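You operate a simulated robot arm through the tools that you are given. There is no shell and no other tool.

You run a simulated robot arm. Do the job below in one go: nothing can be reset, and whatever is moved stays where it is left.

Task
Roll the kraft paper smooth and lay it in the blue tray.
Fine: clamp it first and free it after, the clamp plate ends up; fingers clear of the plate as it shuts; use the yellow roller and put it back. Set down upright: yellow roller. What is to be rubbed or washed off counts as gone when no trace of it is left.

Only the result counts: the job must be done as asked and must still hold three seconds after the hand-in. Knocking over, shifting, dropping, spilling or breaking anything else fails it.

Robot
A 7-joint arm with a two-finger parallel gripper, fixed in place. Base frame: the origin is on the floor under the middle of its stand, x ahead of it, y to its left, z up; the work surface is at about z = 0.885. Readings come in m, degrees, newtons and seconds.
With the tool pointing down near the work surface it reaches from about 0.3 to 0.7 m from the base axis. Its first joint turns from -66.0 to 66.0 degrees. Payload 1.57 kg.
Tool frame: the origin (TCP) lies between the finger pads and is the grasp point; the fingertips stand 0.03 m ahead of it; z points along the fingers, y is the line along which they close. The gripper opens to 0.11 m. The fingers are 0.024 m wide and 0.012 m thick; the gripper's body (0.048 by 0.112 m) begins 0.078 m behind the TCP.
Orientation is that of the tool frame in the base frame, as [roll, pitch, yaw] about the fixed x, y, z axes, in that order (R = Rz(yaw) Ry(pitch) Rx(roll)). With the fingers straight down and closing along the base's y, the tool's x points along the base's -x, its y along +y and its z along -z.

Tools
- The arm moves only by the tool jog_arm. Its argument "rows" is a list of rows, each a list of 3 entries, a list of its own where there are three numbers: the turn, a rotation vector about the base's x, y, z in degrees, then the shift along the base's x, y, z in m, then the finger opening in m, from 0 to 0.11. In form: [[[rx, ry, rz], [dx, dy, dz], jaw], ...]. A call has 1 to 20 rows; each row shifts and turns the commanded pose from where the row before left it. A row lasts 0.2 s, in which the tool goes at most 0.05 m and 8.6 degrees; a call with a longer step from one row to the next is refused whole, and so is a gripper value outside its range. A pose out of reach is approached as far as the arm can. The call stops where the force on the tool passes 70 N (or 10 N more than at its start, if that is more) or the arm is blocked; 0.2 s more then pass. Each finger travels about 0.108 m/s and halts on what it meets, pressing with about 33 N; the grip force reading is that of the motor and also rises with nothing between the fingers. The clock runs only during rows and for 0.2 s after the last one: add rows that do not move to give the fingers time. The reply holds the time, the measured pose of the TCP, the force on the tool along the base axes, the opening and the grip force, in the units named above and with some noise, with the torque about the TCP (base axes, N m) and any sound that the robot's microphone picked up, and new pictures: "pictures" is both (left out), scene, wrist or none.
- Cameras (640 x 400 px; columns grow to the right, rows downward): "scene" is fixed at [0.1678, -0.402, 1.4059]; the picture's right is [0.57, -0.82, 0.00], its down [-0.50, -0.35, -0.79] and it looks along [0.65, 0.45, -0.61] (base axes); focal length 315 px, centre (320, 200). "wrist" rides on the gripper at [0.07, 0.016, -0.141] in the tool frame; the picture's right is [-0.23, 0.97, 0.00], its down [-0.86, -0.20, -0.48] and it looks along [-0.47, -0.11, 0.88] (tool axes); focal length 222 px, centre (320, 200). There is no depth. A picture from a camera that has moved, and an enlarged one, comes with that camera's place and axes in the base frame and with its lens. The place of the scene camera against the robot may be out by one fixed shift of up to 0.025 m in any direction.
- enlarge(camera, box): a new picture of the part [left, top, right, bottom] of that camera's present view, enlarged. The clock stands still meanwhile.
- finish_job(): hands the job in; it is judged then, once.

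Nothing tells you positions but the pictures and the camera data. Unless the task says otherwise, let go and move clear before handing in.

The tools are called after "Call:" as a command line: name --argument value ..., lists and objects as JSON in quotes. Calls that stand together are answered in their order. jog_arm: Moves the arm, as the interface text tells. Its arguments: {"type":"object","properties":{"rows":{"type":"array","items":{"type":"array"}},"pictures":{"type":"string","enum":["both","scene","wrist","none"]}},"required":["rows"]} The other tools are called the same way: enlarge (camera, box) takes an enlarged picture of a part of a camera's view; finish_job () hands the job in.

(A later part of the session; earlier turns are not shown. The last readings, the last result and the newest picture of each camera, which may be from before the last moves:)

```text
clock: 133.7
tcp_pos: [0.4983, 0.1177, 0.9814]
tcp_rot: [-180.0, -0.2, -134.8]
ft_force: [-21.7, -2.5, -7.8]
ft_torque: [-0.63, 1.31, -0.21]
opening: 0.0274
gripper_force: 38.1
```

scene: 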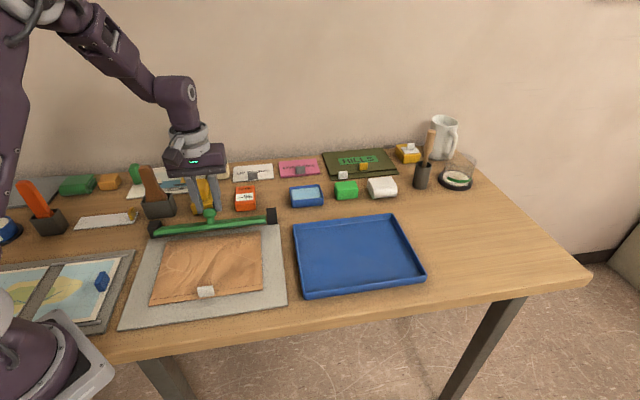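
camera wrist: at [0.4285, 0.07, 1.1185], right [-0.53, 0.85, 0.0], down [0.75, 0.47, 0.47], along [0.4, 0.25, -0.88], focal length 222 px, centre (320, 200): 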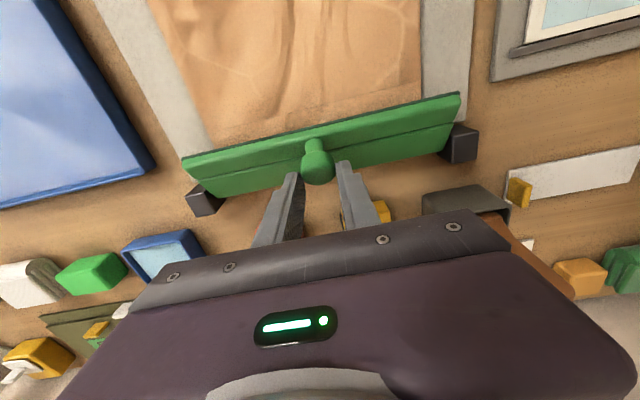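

Call:
jog_arm --rows '[[[0, 0, 0], [0.003, 0.003, 0.0004], 0.015], [[0, 0, 0], [0.003, 0.003, 0.0], 0.015], [[0, 0, 0], [0.003, 0.003, -0.0003], 0.015]]' --pictures "both"

Call:
enlarge --camera "scene" --box '[130, 140, 290, 240]'

Call:
enlarge --camera "wrist" --box '[220, 80, 420, 205]'

```text
clock: 134.5
tcp_pos: [0.5081, 0.1251, 0.9822]
tcp_rot: [-180.0, -0.2, -134.9]
ft_force: [-24.2, -0.7, 5.2]
ft_torque: [-0.71, 1.37, -0.17]
opening: 0.0274
gripper_force: 38.2
camera wrist: at [0.447, 0.0885, 1.1242], right [-0.53, 0.85, 0.0], down [0.75, 0.47, 0.48], along [0.4, 0.25, -0.88], focal length 222 px, centre (320, 200)
```

scene: 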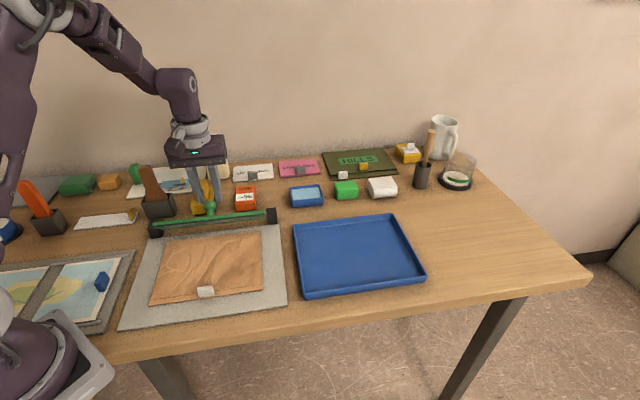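
wrist: 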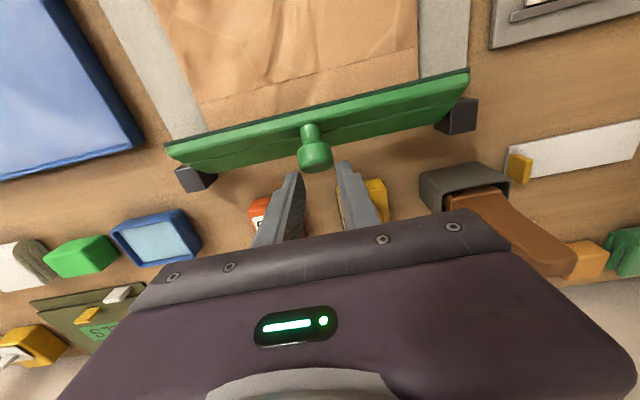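

```text
4.00 times, centred on (210, 190) of scene
camera zoom: at [0.167, -0.402, 1.406], right [0.57, -0.82, 0.0], down [-0.5, -0.35, -0.79], along [0.65, 0.45, -0.61], focal length 1260 px, centre (760, 240)
```

zoom: 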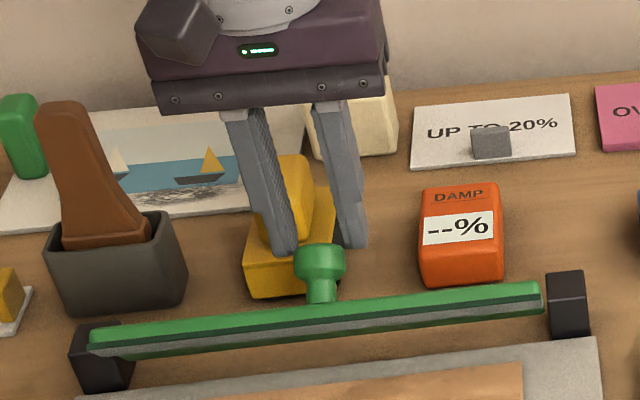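

```text
3.20 times, centred on (320, 142) of wrist
camera zoom: at [0.447, 0.0885, 1.1242], right [-0.53, 0.85, 0.0], down [0.75, 0.47, 0.48], along [0.4, 0.25, -0.88], focal length 711 px, centre (320, 384)
```

zoom: 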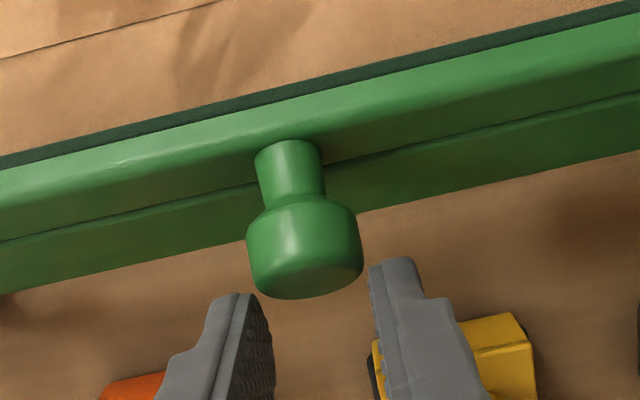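

The knob is slipping from the pads again with the plate at about 48°. I'll release, go round to the front and push the plate up from its underside with closed fingers.

Call:
jog_arm --rows '[[[0, 0, 0], [0, 0, 0], 0.05], [[0, 0, 0], [0, 0, 0], 0.06], [[0, 0, 0], [0, 0, 0.03], 0.06], [[0, 0, 0], [0, 0, 0.03], 0.06], [[0, 0, 0], [-0.034, -0.034, 0], 0.03], [[0, 0, 0], [-0.034, -0.034, 0], 0.0], [[0, 0, 0], [-0.034, -0.034, 0], 0.0], [[0, 0, 0], [0, 0, 0], 0.0]]' --pictures "both"

Call:
enlarge --camera "scene" --box '[130, 140, 290, 240]'

Call:
enlarge --camera "wrist" --box '[180, 80, 460, 230]'

```text
clock: 136.3
tcp_pos: [0.4075, 0.0232, 1.0423]
tcp_rot: [-179.9, 0.0, -134.8]
ft_force: [-0.3, 0.1, 0.6]
ft_torque: [-0.01, 0.05, 0.01]
opening: 0.0
gripper_force: 21.4
camera wrist: at [0.3462, -0.0139, 1.183], right [-0.53, 0.85, 0.0], down [0.74, 0.47, 0.48], along [0.41, 0.25, -0.88], focal length 222 px, centre (320, 200)
```

scene: 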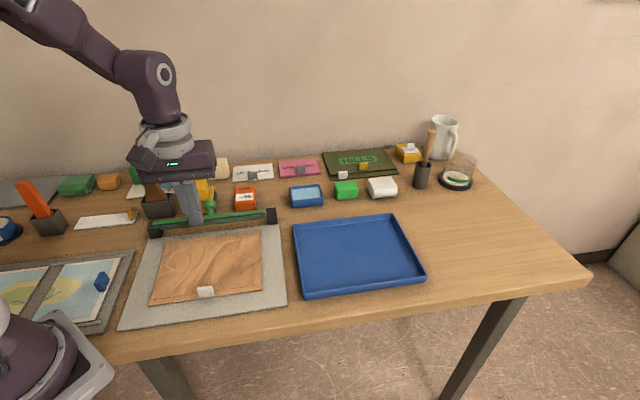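
wrist: 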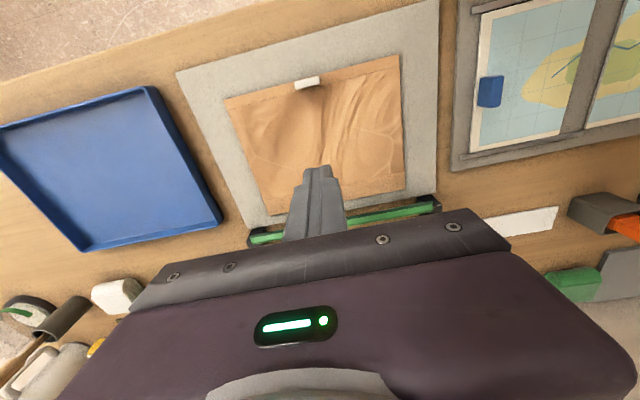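

```text
4.00 times, centred on (210, 190) of scene
camera zoom: at [0.1677, -0.402, 1.4059], right [0.57, -0.82, 0.0], down [-0.5, -0.35, -0.79], along [0.65, 0.45, -0.61], focal length 1260 px, centre (760, 240)
```

zoom: 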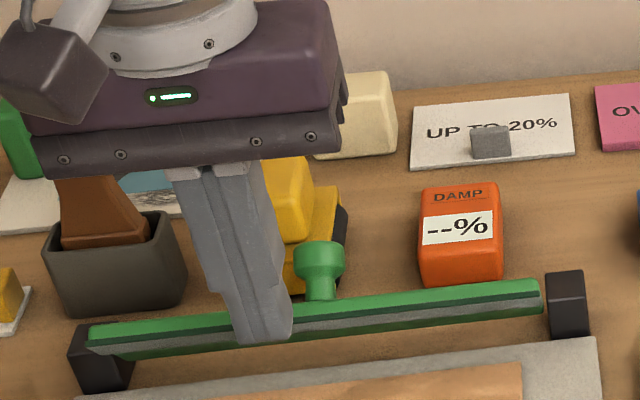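

```text
2.29 times, centred on (320, 155) of wrist
camera zoom: at [0.3462, -0.0139, 1.183], right [-0.53, 0.85, 0.0], down [0.74, 0.47, 0.48], along [0.41, 0.25, -0.88], focal length 508 px, centre (320, 303)
```

zoom: 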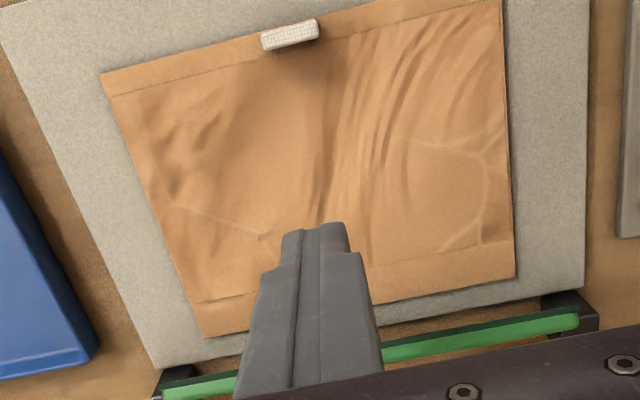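

Call:
jog_arm --rows '[[[0, 0, 0], [0.0185, 0.0205, 0], 0.0], [[0, 0, 0], [0.0185, 0.0205, 0], 0.0], [[0, 0, 0], [0, 0, -0.045], 0.0], [[0, 0, 0], [0, 0, -0.042], 0.0], [[0, 0, 0], [0, 0, 0], 0.0]]' --pictures "both"

Call:
enlarge --camera "scene" --box '[130, 170, 290, 270]'

Call:
enlarge --camera "wrist" --box '[180, 80, 460, 230]'

```text
clock: 137.5
tcp_pos: [0.4435, 0.0646, 0.9534]
tcp_rot: [-179.9, 0.1, -134.9]
ft_force: [0.0, 0.2, -0.4]
ft_torque: [0.02, -0.01, -0.02]
opening: 0.0
gripper_force: 21.3
camera wrist: at [0.3824, 0.0268, 1.0954], right [-0.53, 0.85, 0.0], down [0.74, 0.47, 0.48], along [0.41, 0.25, -0.88], focal length 222 px, centre (320, 200)
```

scene: 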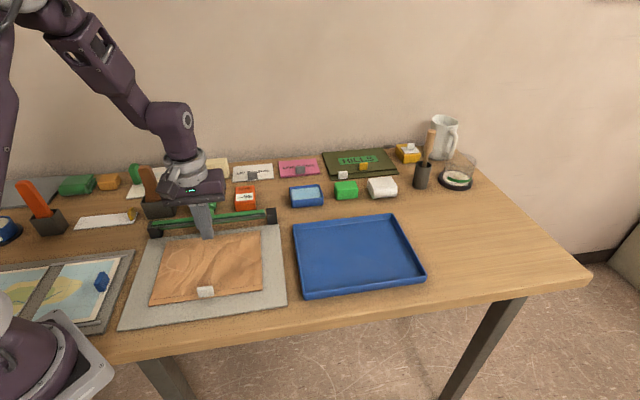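
wrist: 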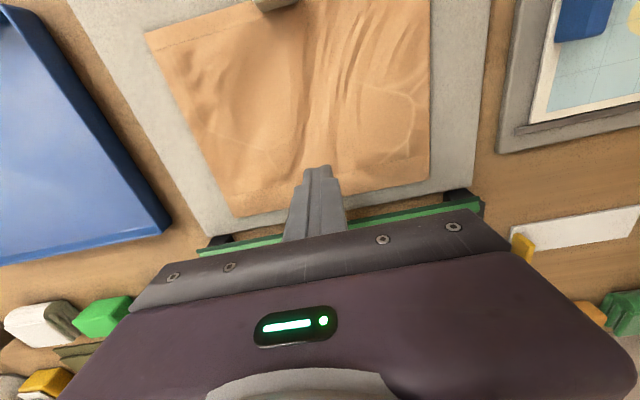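

```text
4.00 times, centred on (210, 220) of scene
camera zoom: at [0.1678, -0.402, 1.4059], right [0.57, -0.82, 0.0], down [-0.5, -0.35, -0.79], along [0.65, 0.45, -0.61], focal length 1260 px, centre (760, 120)
```

zoom: 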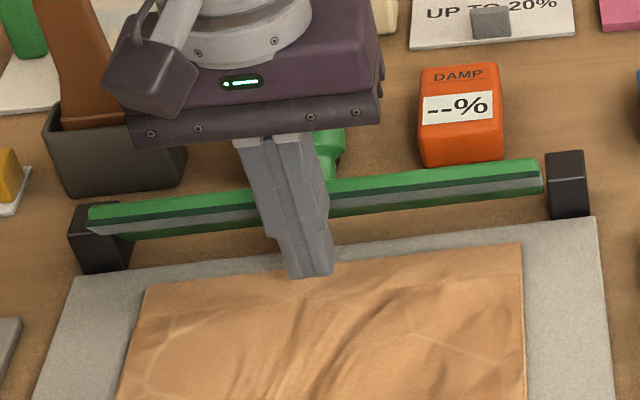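

```text
2.29 times, centred on (320, 155) of wrist
camera zoom: at [0.3824, 0.0268, 1.0954], right [-0.53, 0.85, 0.0], down [0.74, 0.47, 0.48], along [0.41, 0.25, -0.88], focal length 508 px, centre (320, 303)
```

zoom: 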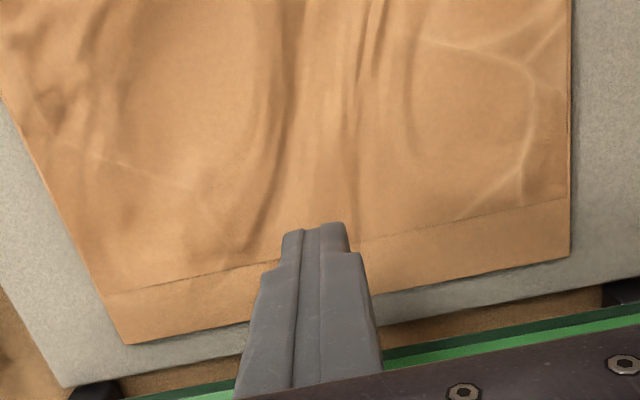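

Call:
jog_arm --rows '[[[0, 0, 0], [0.005, 0.005, 0], 0.0], [[0, 0, 0], [0.005, 0.005, 0], 0.0], [[0, 0, 0], [0.005, 0.005, 0], 0.0], [[0, 0, 0], [0.004, 0.004, 0], 0.0], [[0, 0, 0], [0.003, 0.003, 0], 0.0]]' --pictures "scene"

Call:
enlarge --camera "scene" --box '[130, 150, 290, 250]'

```text
clock: 138.7
tcp_pos: [0.4654, 0.0862, 0.9543]
tcp_rot: [-179.7, 0.1, -134.8]
ft_force: [-1.5, -2.9, 3.4]
ft_torque: [0.0, 0.02, 0.0]
opening: 0.0003
gripper_force: 21.4
```

scene: 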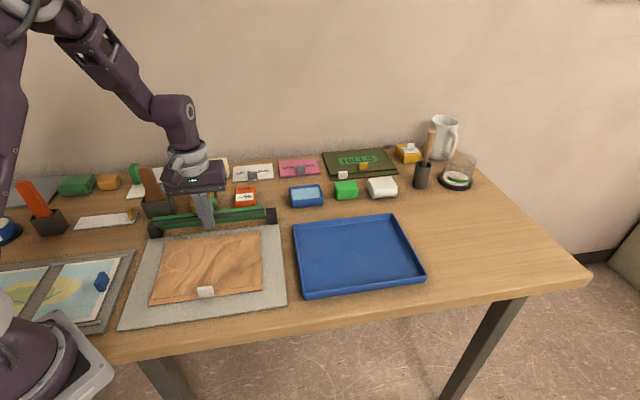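

```text
4.00 times, centred on (210, 200) of scene
camera zoom: at [0.1677, -0.4021, 1.4059], right [0.57, -0.82, 0.0], down [-0.5, -0.35, -0.79], along [0.65, 0.45, -0.61], focal length 1260 px, centre (760, 200)
```

zoom: 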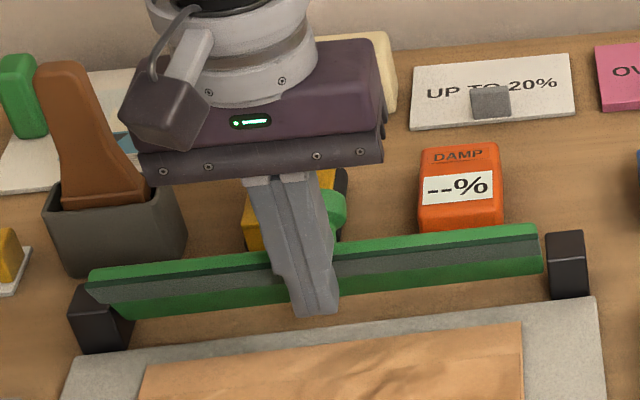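

The plate is back at its original raised angle. I'll back the fingers off forward and up, and check that it stays.

Call:
jog_arm --rows '[[[0, 0, 0], [0.0015, 0.0015, 0], 0.0], [[0, 0, 0], [-0.01, -0.01, 0], 0.0], [[0, 0, 0], [-0.02, -0.02, 0.01], 0.0], [[0, 0, 0], [-0.02, -0.02, 0.035], 0.0], [[0, 0, 0], [-0.02, -0.02, 0.035], 0.03], [[0, 0, 0], [0, 0, 0], 0.06], [[0, 0, 0], [0, 0, 0], 0.06]]' --pictures "both"

Call:
enlarge --camera "scene" --box '[130, 140, 290, 240]'

Call:
enlarge --camera "wrist" --box '[180, 40, 460, 210]'

```text
clock: 140.3
tcp_pos: [0.3986, 0.0194, 1.0349]
tcp_rot: [-179.9, -0.1, -134.9]
ft_force: [-0.5, 0.5, 0.5]
ft_torque: [0.01, -0.03, -0.04]
opening: 0.0602
gripper_force: 0.0
camera wrist: at [0.3368, -0.0189, 1.1768], right [-0.53, 0.85, 0.0], down [0.74, 0.47, 0.48], along [0.41, 0.25, -0.88], focal length 222 px, centre (320, 200)
```

scene: 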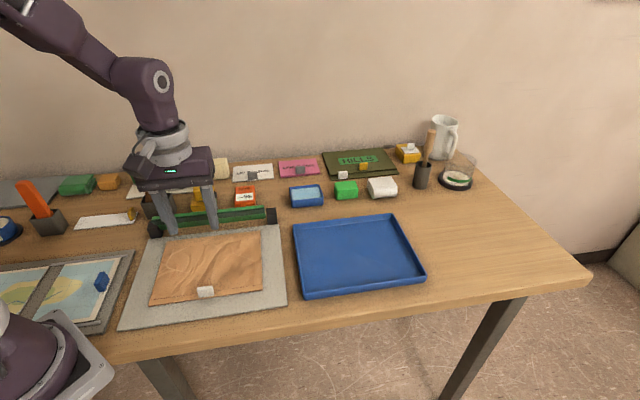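
wrist: 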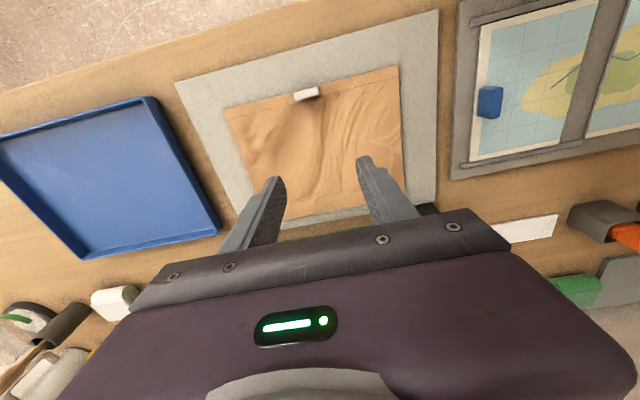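

```text
4.00 times, centred on (210, 190) of scene
camera zoom: at [0.1677, -0.402, 1.4059], right [0.57, -0.82, 0.0], down [-0.5, -0.35, -0.79], along [0.65, 0.45, -0.61], focal length 1260 px, centre (760, 240)
```

zoom: 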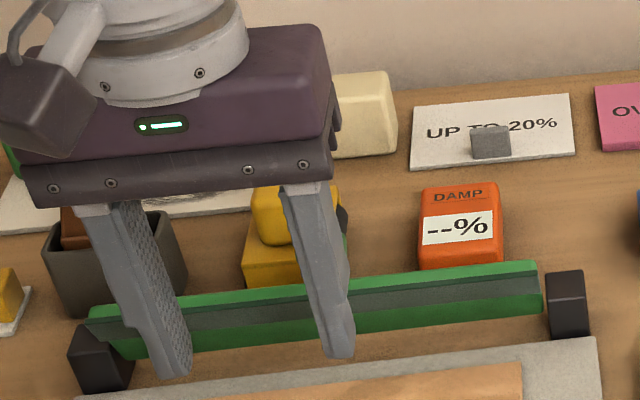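

```text
2.29 times, centred on (320, 125) of wrist
camera zoom: at [0.3368, -0.0189, 1.1768], right [-0.53, 0.85, 0.0], down [0.74, 0.47, 0.48], along [0.41, 0.25, -0.88], focal length 508 px, centre (320, 371)
```

zoom: 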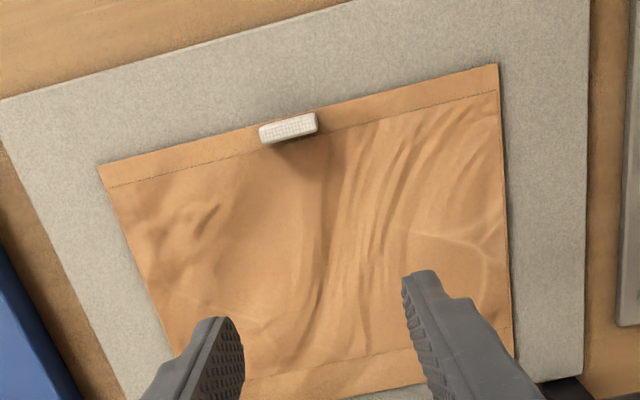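

The plate stays up but is a few degrees short of its original angle. I'll push it a bit further back to be safe.

Call:
jog_arm --rows '[[[0, 0, 0], [0.025, 0.025, 0], 0.03], [[0, 0, 0], [0.022, 0.022, 0], 0.0], [[0, 0, 0], [0, 0, -0.04], 0.0], [[0, 0, 0], [0, 0, -0.04], 0.0], [[0, 0, 0], [0.006, 0.006, 0], 0.0], [[0, 0, 0], [0.006, 0.006, 0], 0.0], [[0, 0, 0], [0.005, 0.005, 0], 0.0], [[0, 0, 0], [0.004, 0.004, 0], 0.0], [[0, 0, 0], [0.003, 0.003, 0], 0.0]]' --pictures "scene"

Call:
enlarge --camera "scene" --box '[130, 140, 290, 240]'

```text
clock: 142.3
tcp_pos: [0.4685, 0.0899, 0.9555]
tcp_rot: [-179.8, -0.2, -134.9]
ft_force: [-1.1, -1.0, 0.8]
ft_torque: [-0.01, -0.01, -0.02]
opening: 0.0
gripper_force: 21.0
```

scene: 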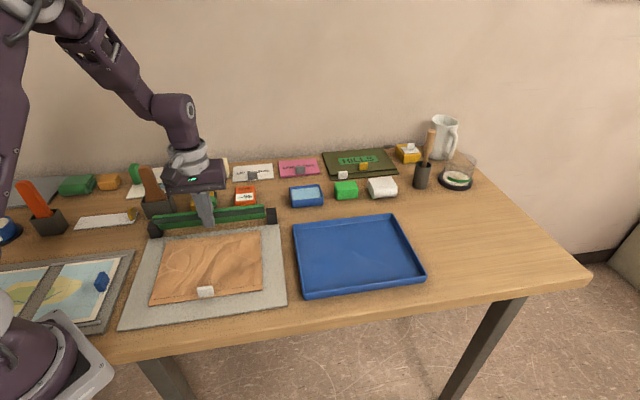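

```text
4.00 times, centred on (210, 190) of scene
camera zoom: at [0.1677, -0.402, 1.4059], right [0.57, -0.82, 0.0], down [-0.5, -0.35, -0.79], along [0.65, 0.45, -0.61], focal length 1260 px, centre (760, 240)
```

zoom: 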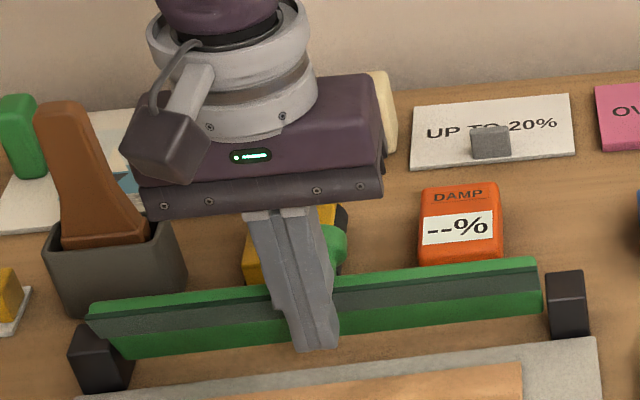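

Call:
jog_arm --rows '[[[0, 0, 0], [0.002, 0.002, 0], 0.0], [[0, 0, 0], [0.002, 0.002, 0], 0.0], [[0, 0, 0], [0.002, 0.002, 0], 0.0]]' --pictures "scene"

Call:
enlarge --camera "scene" --box '[130, 140, 290, 240]'

```text
clock: 143.1
tcp_pos: [0.4724, 0.0947, 0.9543]
tcp_rot: [-180.0, -0.3, -134.9]
ft_force: [-14.9, -12.9, 9.3]
ft_torque: [0.07, 0.04, -0.03]
opening: 0.0
gripper_force: 22.1
```

scene: 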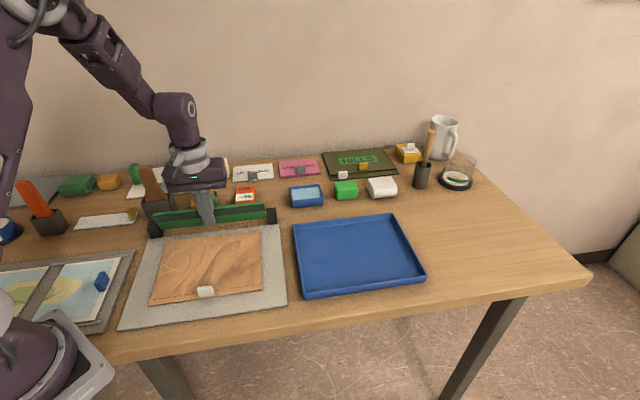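

```text
4.00 times, centred on (210, 190) of scene
camera zoom: at [0.1672, -0.4024, 1.4059], right [0.57, -0.82, 0.0], down [-0.5, -0.35, -0.79], along [0.65, 0.45, -0.61], focal length 1260 px, centre (760, 240)
```

zoom: 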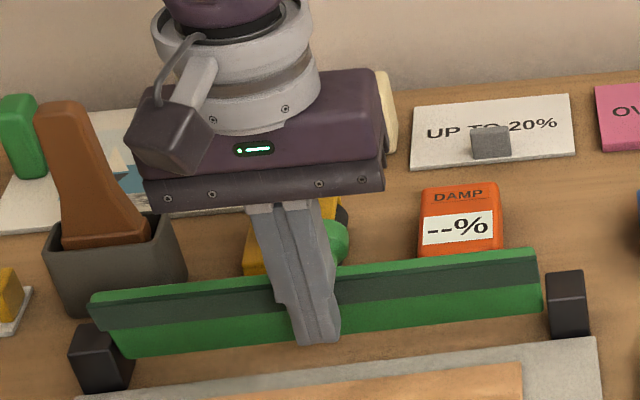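

The clamp plate is now up slightly past its starting angle. I'll back off, turn the gripper so it closes along the table depth and move above the paper's tab near (0.357, -0.026).

Call:
jog_arm --rows '[[[0, 0, 0], [-0.01, -0.01, 0], 0.0], [[0, 0, 0], [-0.015, -0.015, 0.02], 0.0], [[0, 0, 0], [-0.01, -0.01, 0.045], 0.02], [[0, 0, -8.2], [-0.0073, -0.0078, 0], 0.05], [[0, 0, -8.2], [-0.0073, -0.0078, 0], 0.05], [[0, 0, -8.2], [-0.0073, -0.0078, 0], 0.05], [[0, 0, -8.2], [-0.0073, -0.0078, 0], 0.05], [[0, 0, -8.2], [-0.0073, -0.0078, 0], 0.05], [[0, 0, -8.2], [-0.0073, -0.0078, 0], 0.05], [[0, 0, -8.2], [-0.0073, -0.0078, 0], 0.05], [[0, 0, -8.2], [-0.0073, -0.0078, 0], 0.05], [[0, 0, -8.2], [-0.0073, -0.0078, 0], 0.05], [[0, 0, -8.2], [-0.0073, -0.0078, 0], 0.05], [[0, 0, -8.1], [-0.0073, -0.0078, 0], 0.05], [[0, 0, 0], [0, 0, 0], 0.05]]' --pictures "both"

Call:
enlarge --camera "wrist" --box '[220, 60, 420, 200]'

Call:
enlarge --camera "scene" --box '[110, 150, 310, 320]'

```text
clock: 146.3
tcp_pos: [0.3585, -0.0268, 1.0205]
tcp_rot: [-179.8, 0.0, 134.9]
ft_force: [-0.7, -0.1, -0.1]
ft_torque: [0.03, -0.04, 0.02]
opening: 0.0501
gripper_force: 0.0
camera wrist: at [0.3214, 0.0355, 1.1614], right [0.85, 0.53, 0.0], down [0.46, -0.75, 0.48], along [0.25, -0.41, -0.88], focal length 222 px, centre (320, 200)
```

scene: 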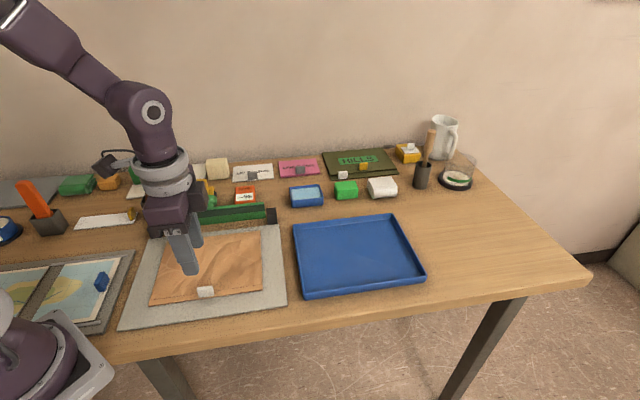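
wrist: 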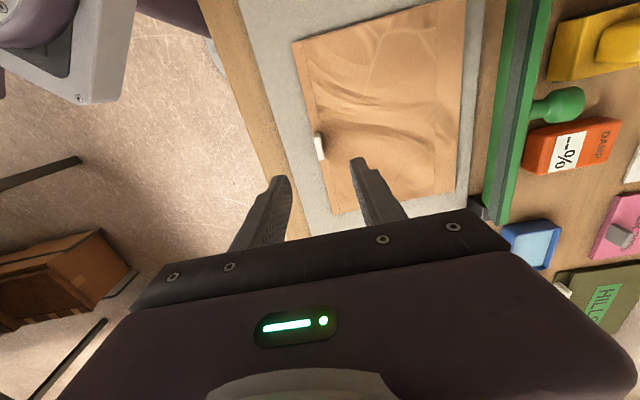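

```text
2.86 times, centred on (320, 130) of wrist
camera zoom: at [0.3214, 0.0355, 1.1614], right [0.85, 0.53, 0.0], down [0.46, -0.75, 0.48], along [0.25, -0.41, -0.88], focal length 635 px, centre (320, 400)
```

zoom: 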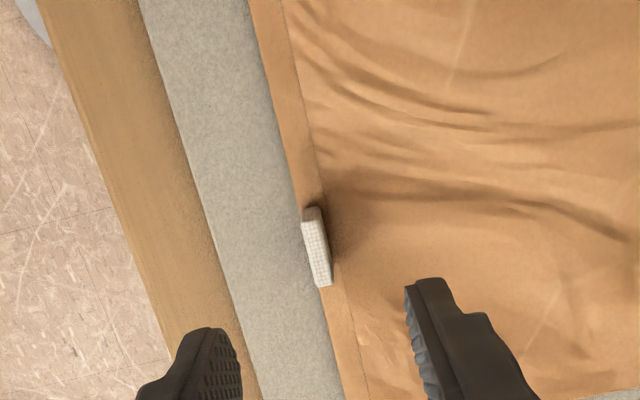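

```text
2.35 times, centred on (210, 235) of scene
camera zoom: at [0.1677, -0.402, 1.4059], right [0.57, -0.82, 0.0], down [-0.5, -0.35, -0.79], along [0.65, 0.45, -0.61], focal length 741 px, centre (579, 118)
```

zoom: 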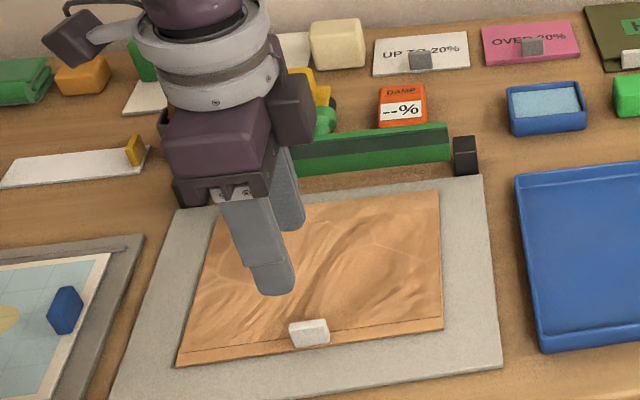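

The tab is about 3 cm wide and 1 cm thick, centred near (0.357, -0.024). I'll lower the open fingers around it.

Call:
jog_arm --rows '[[[0, 0, 0], [-0.0013, 0.0026, -0.03], 0.05], [[0, 0, 0], [0, 0, -0.035], 0.05], [[0, 0, 0], [0, 0, -0.02], 0.05], [[0, 0, 0], [0, 0, -0.004], 0.05], [[0, 0, 0], [0, 0, 0], 0.05]]' --pictures "both"

Call:
enlarge --camera "wrist" --box '[220, 80, 420, 220]'

Call:
enlarge --camera "scene" --box '[160, 240, 250, 310]'

```text
clock: 147.5
tcp_pos: [0.3582, -0.0228, 0.9306]
tcp_rot: [-180.0, -0.1, 135.0]
ft_force: [0.0, 0.7, 0.3]
ft_torque: [0.0, 0.0, -0.02]
opening: 0.0499
gripper_force: 0.1
camera wrist: at [0.3201, 0.0384, 1.0726], right [0.85, 0.53, 0.0], down [0.46, -0.75, 0.48], along [0.25, -0.41, -0.88], focal length 222 px, centre (320, 200)
```

scene: 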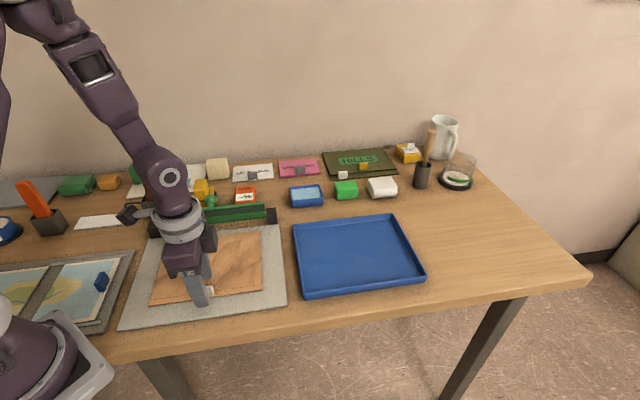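
wrist: 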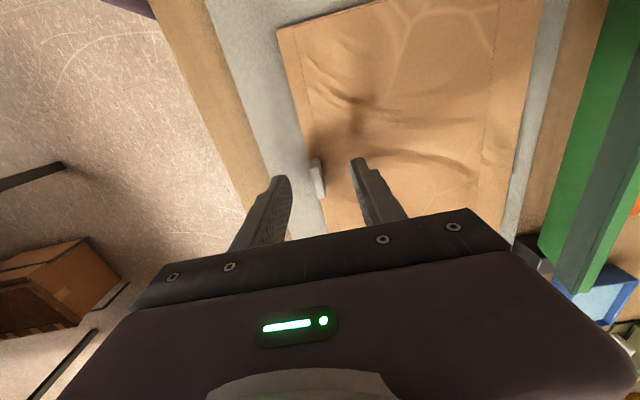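

```text
2.86 times, centred on (320, 150) of wrist
camera zoom: at [0.3201, 0.0384, 1.0726], right [0.85, 0.53, 0.0], down [0.46, -0.75, 0.48], along [0.25, -0.41, -0.88], focal length 635 px, centre (320, 343)
```

zoom: 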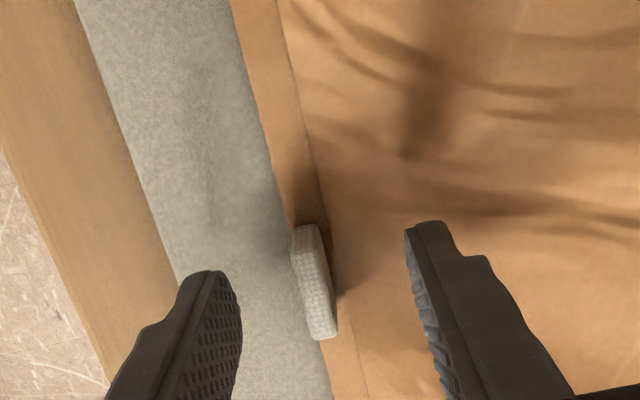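

```text
5.71 times, centred on (205, 275) of scene
camera zoom: at [0.1678, -0.402, 1.4059], right [0.57, -0.82, 0.0], down [-0.5, -0.35, -0.79], along [0.65, 0.45, -0.61], focal length 1800 px, centre (977, -229)
```

zoom: 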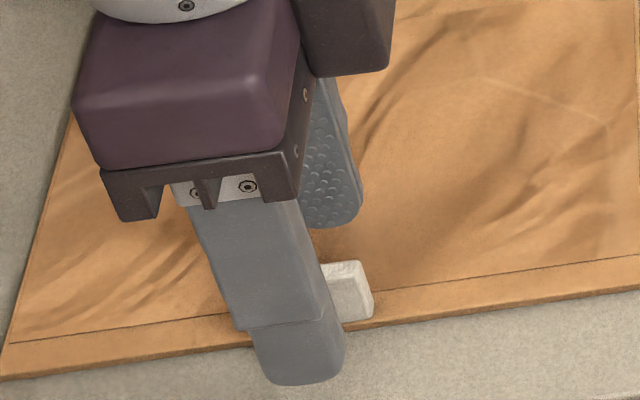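

Call:
jog_arm --rows '[[[0, 0, 0], [0, 0, -0.002], 0.05], [[0, 0, 0], [0, 0, 0], 0.03], [[0, 0, 0], [0, 0, 0], 0.0], [[0, 0, 0], [0, 0, 0], 0.0], [[0, 0, 0], [0, 0, 0], 0.0]]' --pictures "both"

Call:
enlarge --camera "wrist" --box '[220, 80, 420, 220]'

Call:
enlarge --camera "scene" --box '[160, 240, 250, 310]'

```text
clock: 148.7
tcp_pos: [0.3583, -0.0223, 0.928]
tcp_rot: [-179.9, 0.0, 135.1]
ft_force: [-0.3, -0.4, 0.0]
ft_torque: [-0.05, -0.01, -0.01]
opening: 0.0067
gripper_force: 25.9
camera wrist: at [0.3203, 0.0384, 1.0707], right [0.85, 0.53, 0.0], down [0.46, -0.75, 0.48], along [0.25, -0.41, -0.88], focal length 222 px, centre (320, 200)
```

scene: 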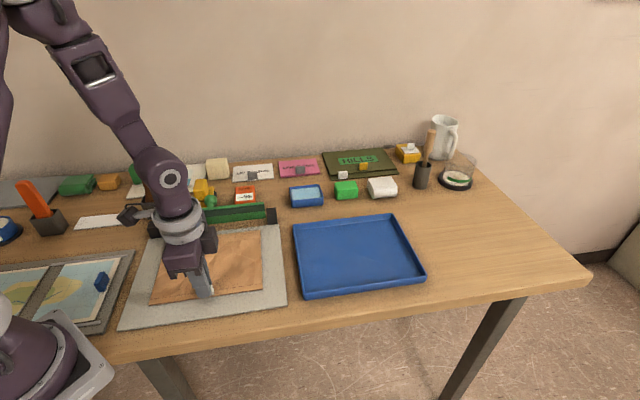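
wrist: 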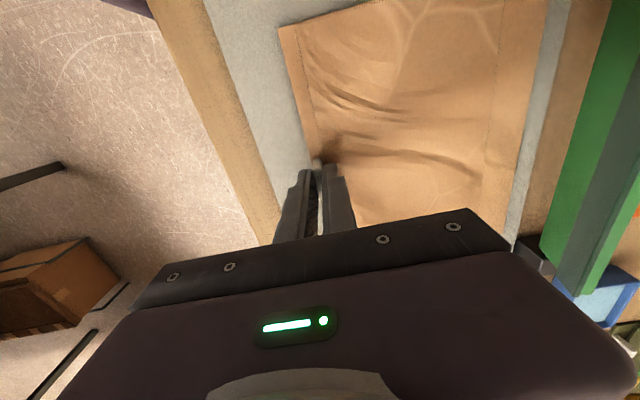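

```text
2.86 times, centred on (320, 150) of wrist
camera zoom: at [0.3203, 0.0384, 1.0707], right [0.85, 0.53, 0.0], down [0.46, -0.75, 0.48], along [0.25, -0.41, -0.88], focal length 635 px, centre (320, 343)
```

zoom: 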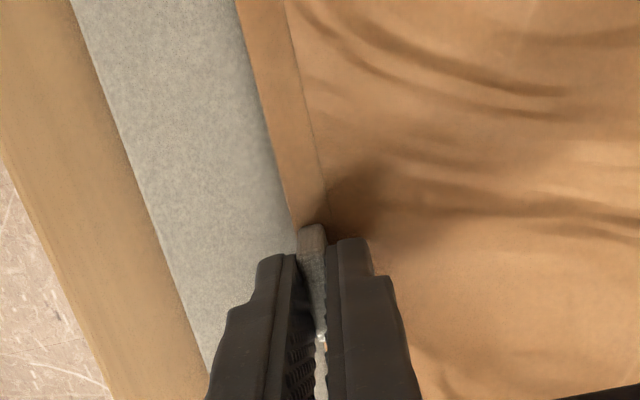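

```text
5.71 times, centred on (205, 275) of scene
camera zoom: at [0.1678, -0.402, 1.4059], right [0.57, -0.82, 0.0], down [-0.5, -0.35, -0.79], along [0.65, 0.45, -0.61], focal length 1800 px, centre (977, -229)
```

zoom: 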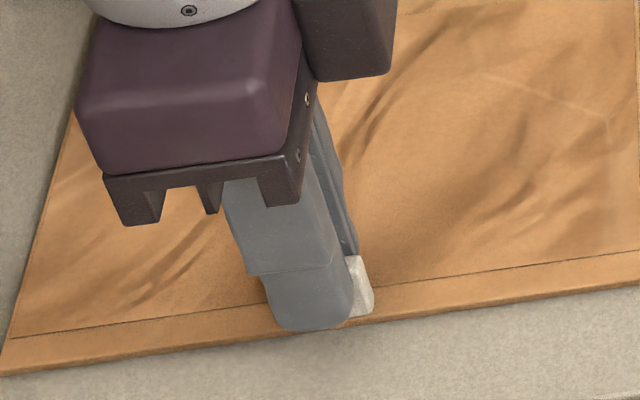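

The tab is gripped between the pads. I'll lift slowly and shift slightly forward so the back edge stays clear of the plate.

Call:
jog_arm --rows '[[[0, 0, 0], [0, 0, 0.004], 0.0], [[0, 0, 0], [0, 0, 0.006], 0.0], [[0, 0, 0], [-0.004, -0.004, 0.01], 0.0], [[0, 0, 0], [0, 0, 0], 0.0]]' --pictures "both"

Call:
enlarge --camera "scene" --box '[110, 170, 310, 320]'

Call:
enlarge --camera "wrist" --box '[220, 0, 540, 220]'

```text
clock: 149.7
tcp_pos: [0.3534, -0.0275, 0.949]
tcp_rot: [-179.7, 0.0, 135.0]
ft_force: [-0.1, 0.5, 0.2]
ft_torque: [0.01, 0.02, 0.02]
opening: 0.0072
gripper_force: 25.9
camera wrist: at [0.3162, 0.0342, 1.0908], right [0.85, 0.53, 0.0], down [0.46, -0.74, 0.48], along [0.25, -0.41, -0.88], focal length 222 px, centre (320, 200)
```

scene: 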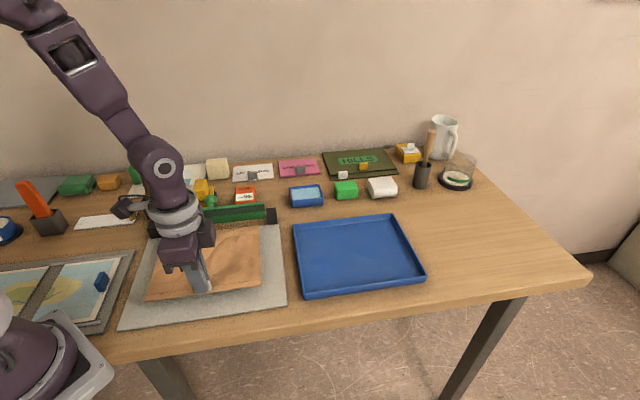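
wrist: 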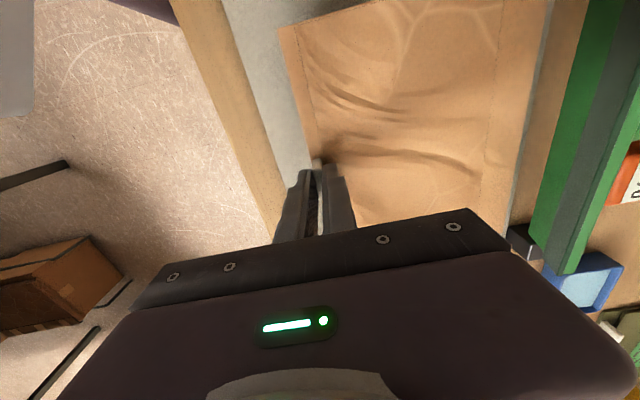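

```text
2.67 times, centred on (210, 245) of scene
camera zoom: at [0.1678, -0.402, 1.4059], right [0.57, -0.82, 0.0], down [-0.5, -0.35, -0.79], along [0.65, 0.45, -0.61], focal length 840 px, centre (613, 80)
```

zoom: 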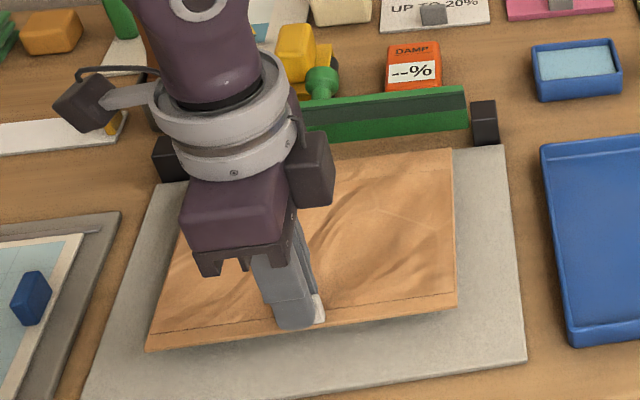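

```text
1.82 times, centred on (380, 110) of wrist
camera zoom: at [0.3162, 0.0342, 1.0908], right [0.85, 0.53, 0.0], down [0.46, -0.74, 0.48], along [0.25, -0.41, -0.88], focal length 404 px, centre (211, 364)
```

zoom: 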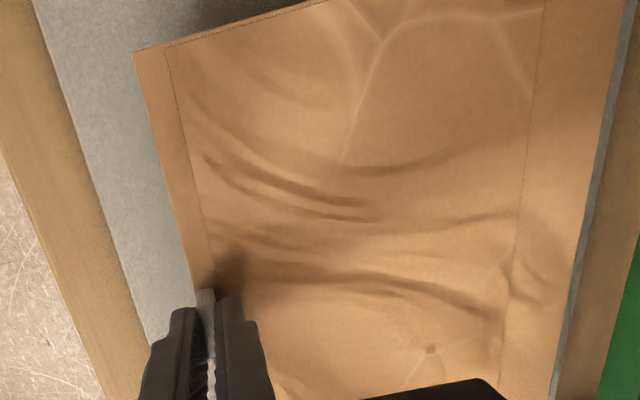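

The paper came up level and light. I'll raise it further and carry it over to the blue tray.

Call:
jog_arm --rows '[[[0, 0, 0], [-0.006, -0.006, 0.02], 0.0], [[0, 0, 0], [-0.004, -0.004, 0.025], 0.0], [[0, 0, 0], [0.0268, -0.0269, 0], 0.0], [[0, 0, 0], [0.0268, -0.0269, 0], 0.0], [[0, 0, 0], [0.0268, -0.0269, 0], 0.0], [[0, 0, 0], [0.0268, -0.0269, 0], 0.0], [[0, 0, 0], [0.0268, -0.0269, 0], 0.0], [[0, 0, 0], [0.0268, -0.0269, 0], 0.0], [[0, 0, 0], [0.0268, -0.0269, 0], 0.0], [[0, 0, 0], [0.0268, -0.0269, 0], 0.0], [[0, 0, 0], [0, 0, 0], 0.0]]' --pictures "both"

Call:
enlarge --camera "scene" --box '[250, 170, 450, 320]'

```text
clock: 152.1
tcp_pos: [0.5598, -0.2546, 0.9933]
tcp_rot: [-179.9, -0.1, 135.0]
ft_force: [-0.3, -0.5, 0.4]
ft_torque: [-0.03, 0.04, -0.01]
opening: 0.0068
gripper_force: 26.4
camera wrist: at [0.5218, -0.1924, 1.135], right [0.85, 0.53, 0.0], down [0.46, -0.75, 0.48], along [0.25, -0.41, -0.88], focal length 222 px, centre (320, 200)
```

scene: 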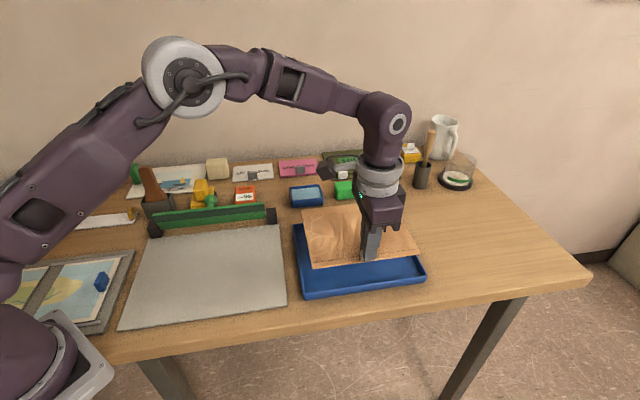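
wrist: 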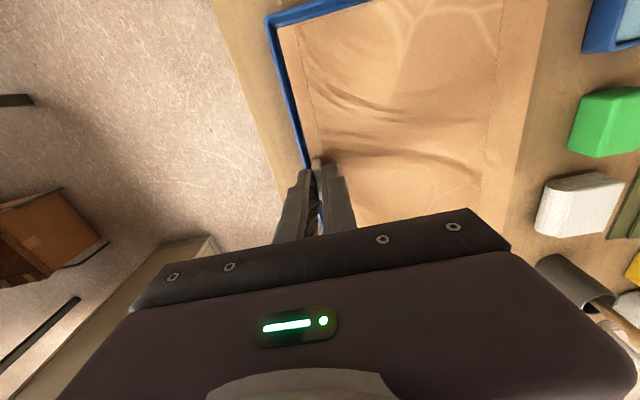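

```text
2.67 times, centred on (350, 245) of scene
camera zoom: at [0.1678, -0.402, 1.4059], right [0.57, -0.82, 0.0], down [-0.5, -0.35, -0.79], along [0.65, 0.45, -0.61], focal length 840 px, centre (240, 80)
```

zoom: 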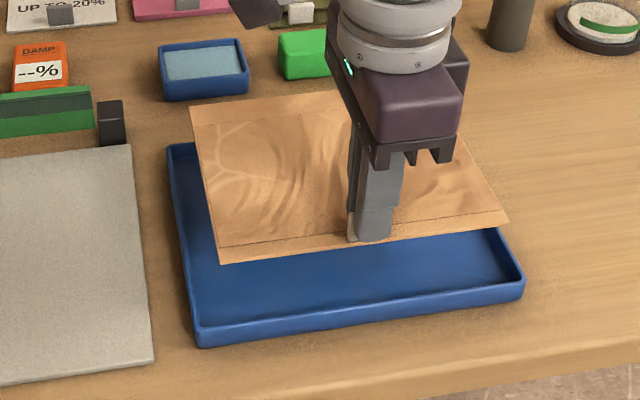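

The paper is over the tray, roughly centred. I'll shift it slightly back, lower to just above the rim and check the clearances.

Call:
jog_arm --rows '[[[0, 0, 0], [0.002, 0.002, -0.02], 0.0], [[0, 0, 0], [0, 0, -0.02], 0.0], [[0, 0, 0], [0, 0, 0], 0.0]]' --pictures "both"

Call:
enlarge --camera "scene" --box '[280, 190, 440, 310]'

Call:
enlarge --camera "wrist" --box '[240, 0, 400, 200]'

Call:
enlarge --camera "wrist" --box '[380, 0, 640, 220]'

```text
clock: 152.9
tcp_pos: [0.559, -0.2505, 0.9534]
tcp_rot: [-179.9, -0.1, 135.0]
ft_force: [0.5, 0.5, -0.2]
ft_torque: [-0.06, 0.02, -0.02]
opening: 0.0068
gripper_force: 26.6
camera wrist: at [0.5231, -0.1898, 1.0951], right [0.85, 0.53, 0.0], down [0.46, -0.75, 0.48], along [0.25, -0.41, -0.88], focal length 222 px, centre (320, 200)
```

scene: 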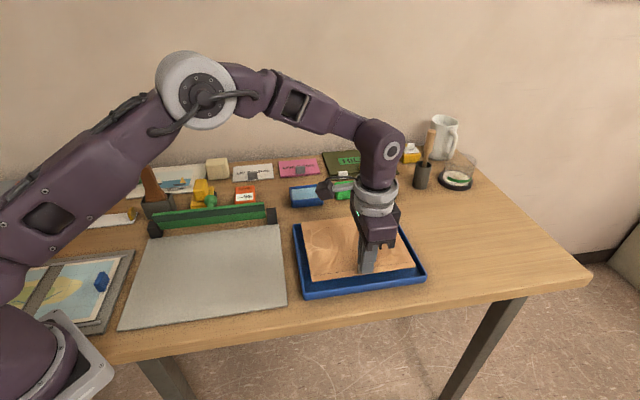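
wrist: 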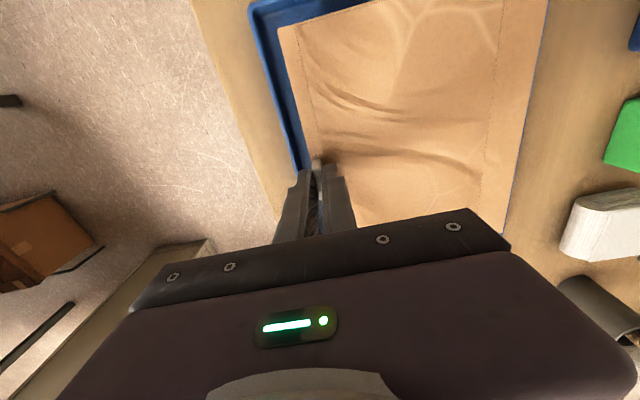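

```text
3.33 times, centred on (360, 250) of scene
camera zoom: at [0.1678, -0.402, 1.4059], right [0.57, -0.82, 0.0], down [-0.5, -0.35, -0.79], along [0.65, 0.45, -0.61], focal length 1050 px, centre (187, 33)
```

zoom: 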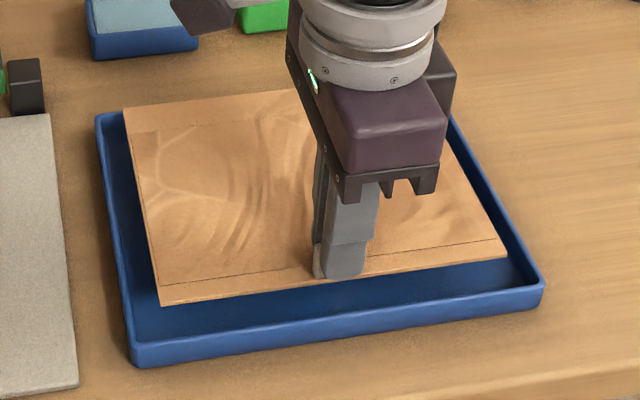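

```text
2.00 times, centred on (320, 100) of wrist
camera zoom: at [0.5231, -0.1898, 1.0951], right [0.85, 0.53, 0.0], down [0.46, -0.75, 0.48], along [0.25, -0.41, -0.88], focal length 444 px, centre (320, 400)
```

zoom: 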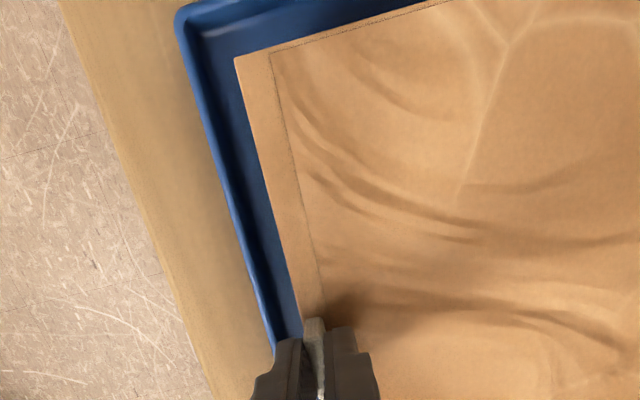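

```text
1.82 times, centred on (510, 110) of wrist
camera zoom: at [0.5231, -0.1898, 1.0951], right [0.85, 0.53, 0.0], down [0.46, -0.75, 0.48], along [0.25, -0.41, -0.88], focal length 404 px, centre (-26, 364)
```

zoom: 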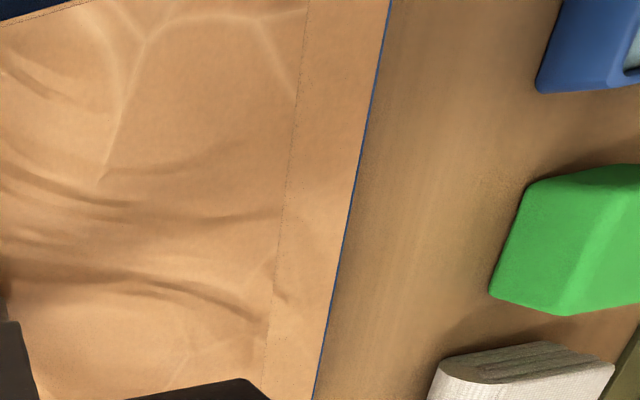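

The paper is centred within the tray walls, about 1 cm clear all round. I'll lower with a slight backward tilt so its back edge settles first and the fingers stay above the rim.

Call:
jog_arm --rows '[[[0, 0, 0], [0, 0, -0.008], 0.0], [[-1.2, 1.2, 0], [0, 0, -0.004], 0.0], [[-1.2, 1.2, 0], [0, 0, -0.003], 0.0], [[0, 0, 0], [0, 0, 0], 0.0]]' --pictures "both"

Call:
enlarge --camera "scene" --box '[280, 190, 440, 310]'

Call:
enlarge --camera "wrist" --box '[240, 0, 560, 230]'

```text
clock: 153.9
tcp_pos: [0.5598, -0.2483, 0.9392]
tcp_rot: [-176.5, 0.1, 135.0]
ft_force: [1.1, -1.3, -0.3]
ft_torque: [0.01, 0.0, 0.0]
opening: 0.0068
gripper_force: 26.5
camera wrist: at [0.5288, -0.183, 1.0792], right [0.85, 0.53, -0.06], down [0.49, -0.72, 0.49], along [0.21, -0.44, -0.87], focal length 222 px, centre (320, 200)
```

scene: 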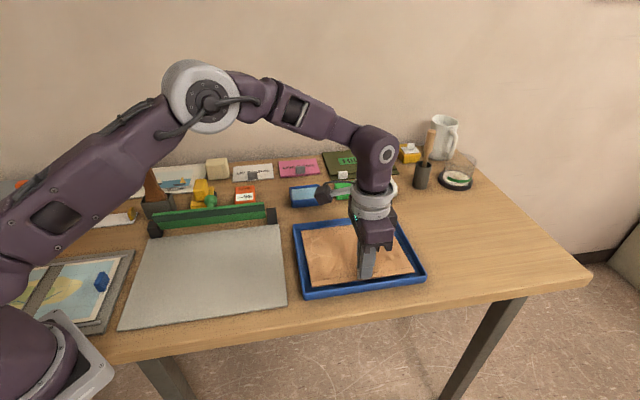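
wrist: 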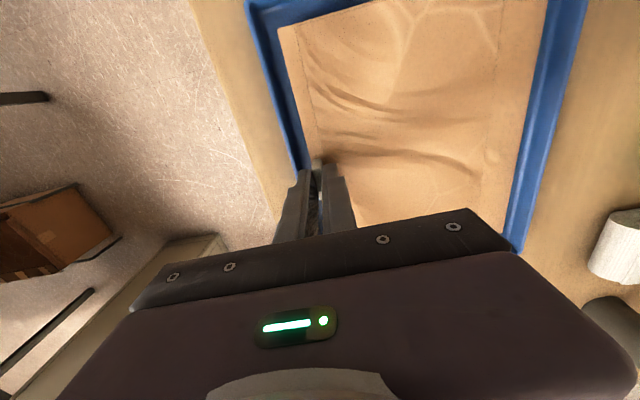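

```text
3.33 times, centred on (360, 250) of scene
camera zoom: at [0.1678, -0.402, 1.4059], right [0.57, -0.82, 0.0], down [-0.5, -0.35, -0.79], along [0.65, 0.45, -0.61], focal length 1050 px, centre (187, 33)
```

zoom: 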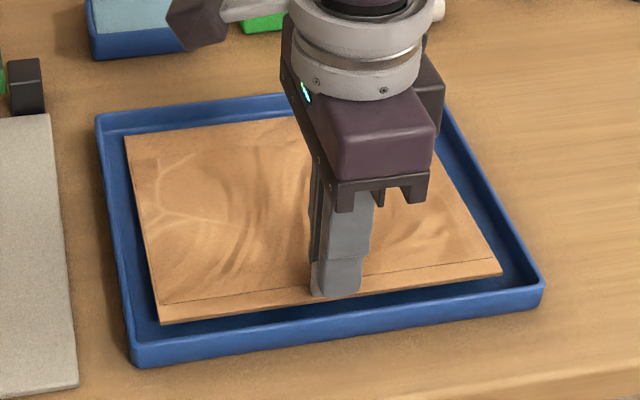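

```text
1.74 times, centred on (400, 115) of wrist
camera zoom: at [0.5288, -0.183, 1.0792], right [0.85, 0.53, -0.06], down [0.49, -0.72, 0.49], along [0.21, -0.44, -0.87], focal length 386 px, centre (181, 348)
```

zoom: 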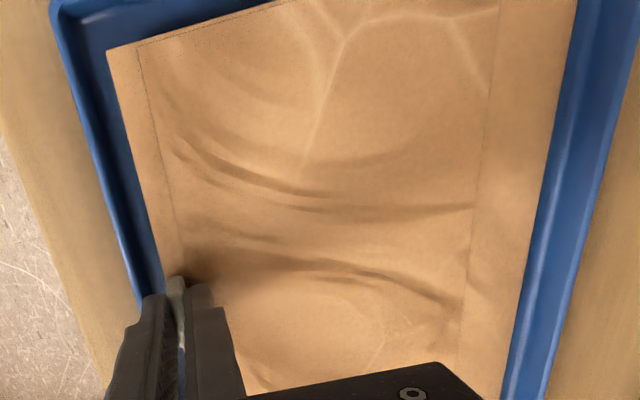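

Call:
jog_arm --rows '[[[0, 0, 0], [0.001, 0.001, -0.002], 0.0], [[0, 0, 0], [0.0005, 0.0005, -0.002], 0.0], [[0, 0, 0], [0, 0, 0], 0.0]]' --pictures "none"

```text
clock: 154.7
tcp_pos: [0.5614, -0.2484, 0.9352]
tcp_rot: [-176.5, 0.0, 135.0]
ft_force: [-0.2, -0.2, 1.2]
ft_torque: [0.06, -0.21, -0.03]
opening: 0.0069
gripper_force: 26.4
```

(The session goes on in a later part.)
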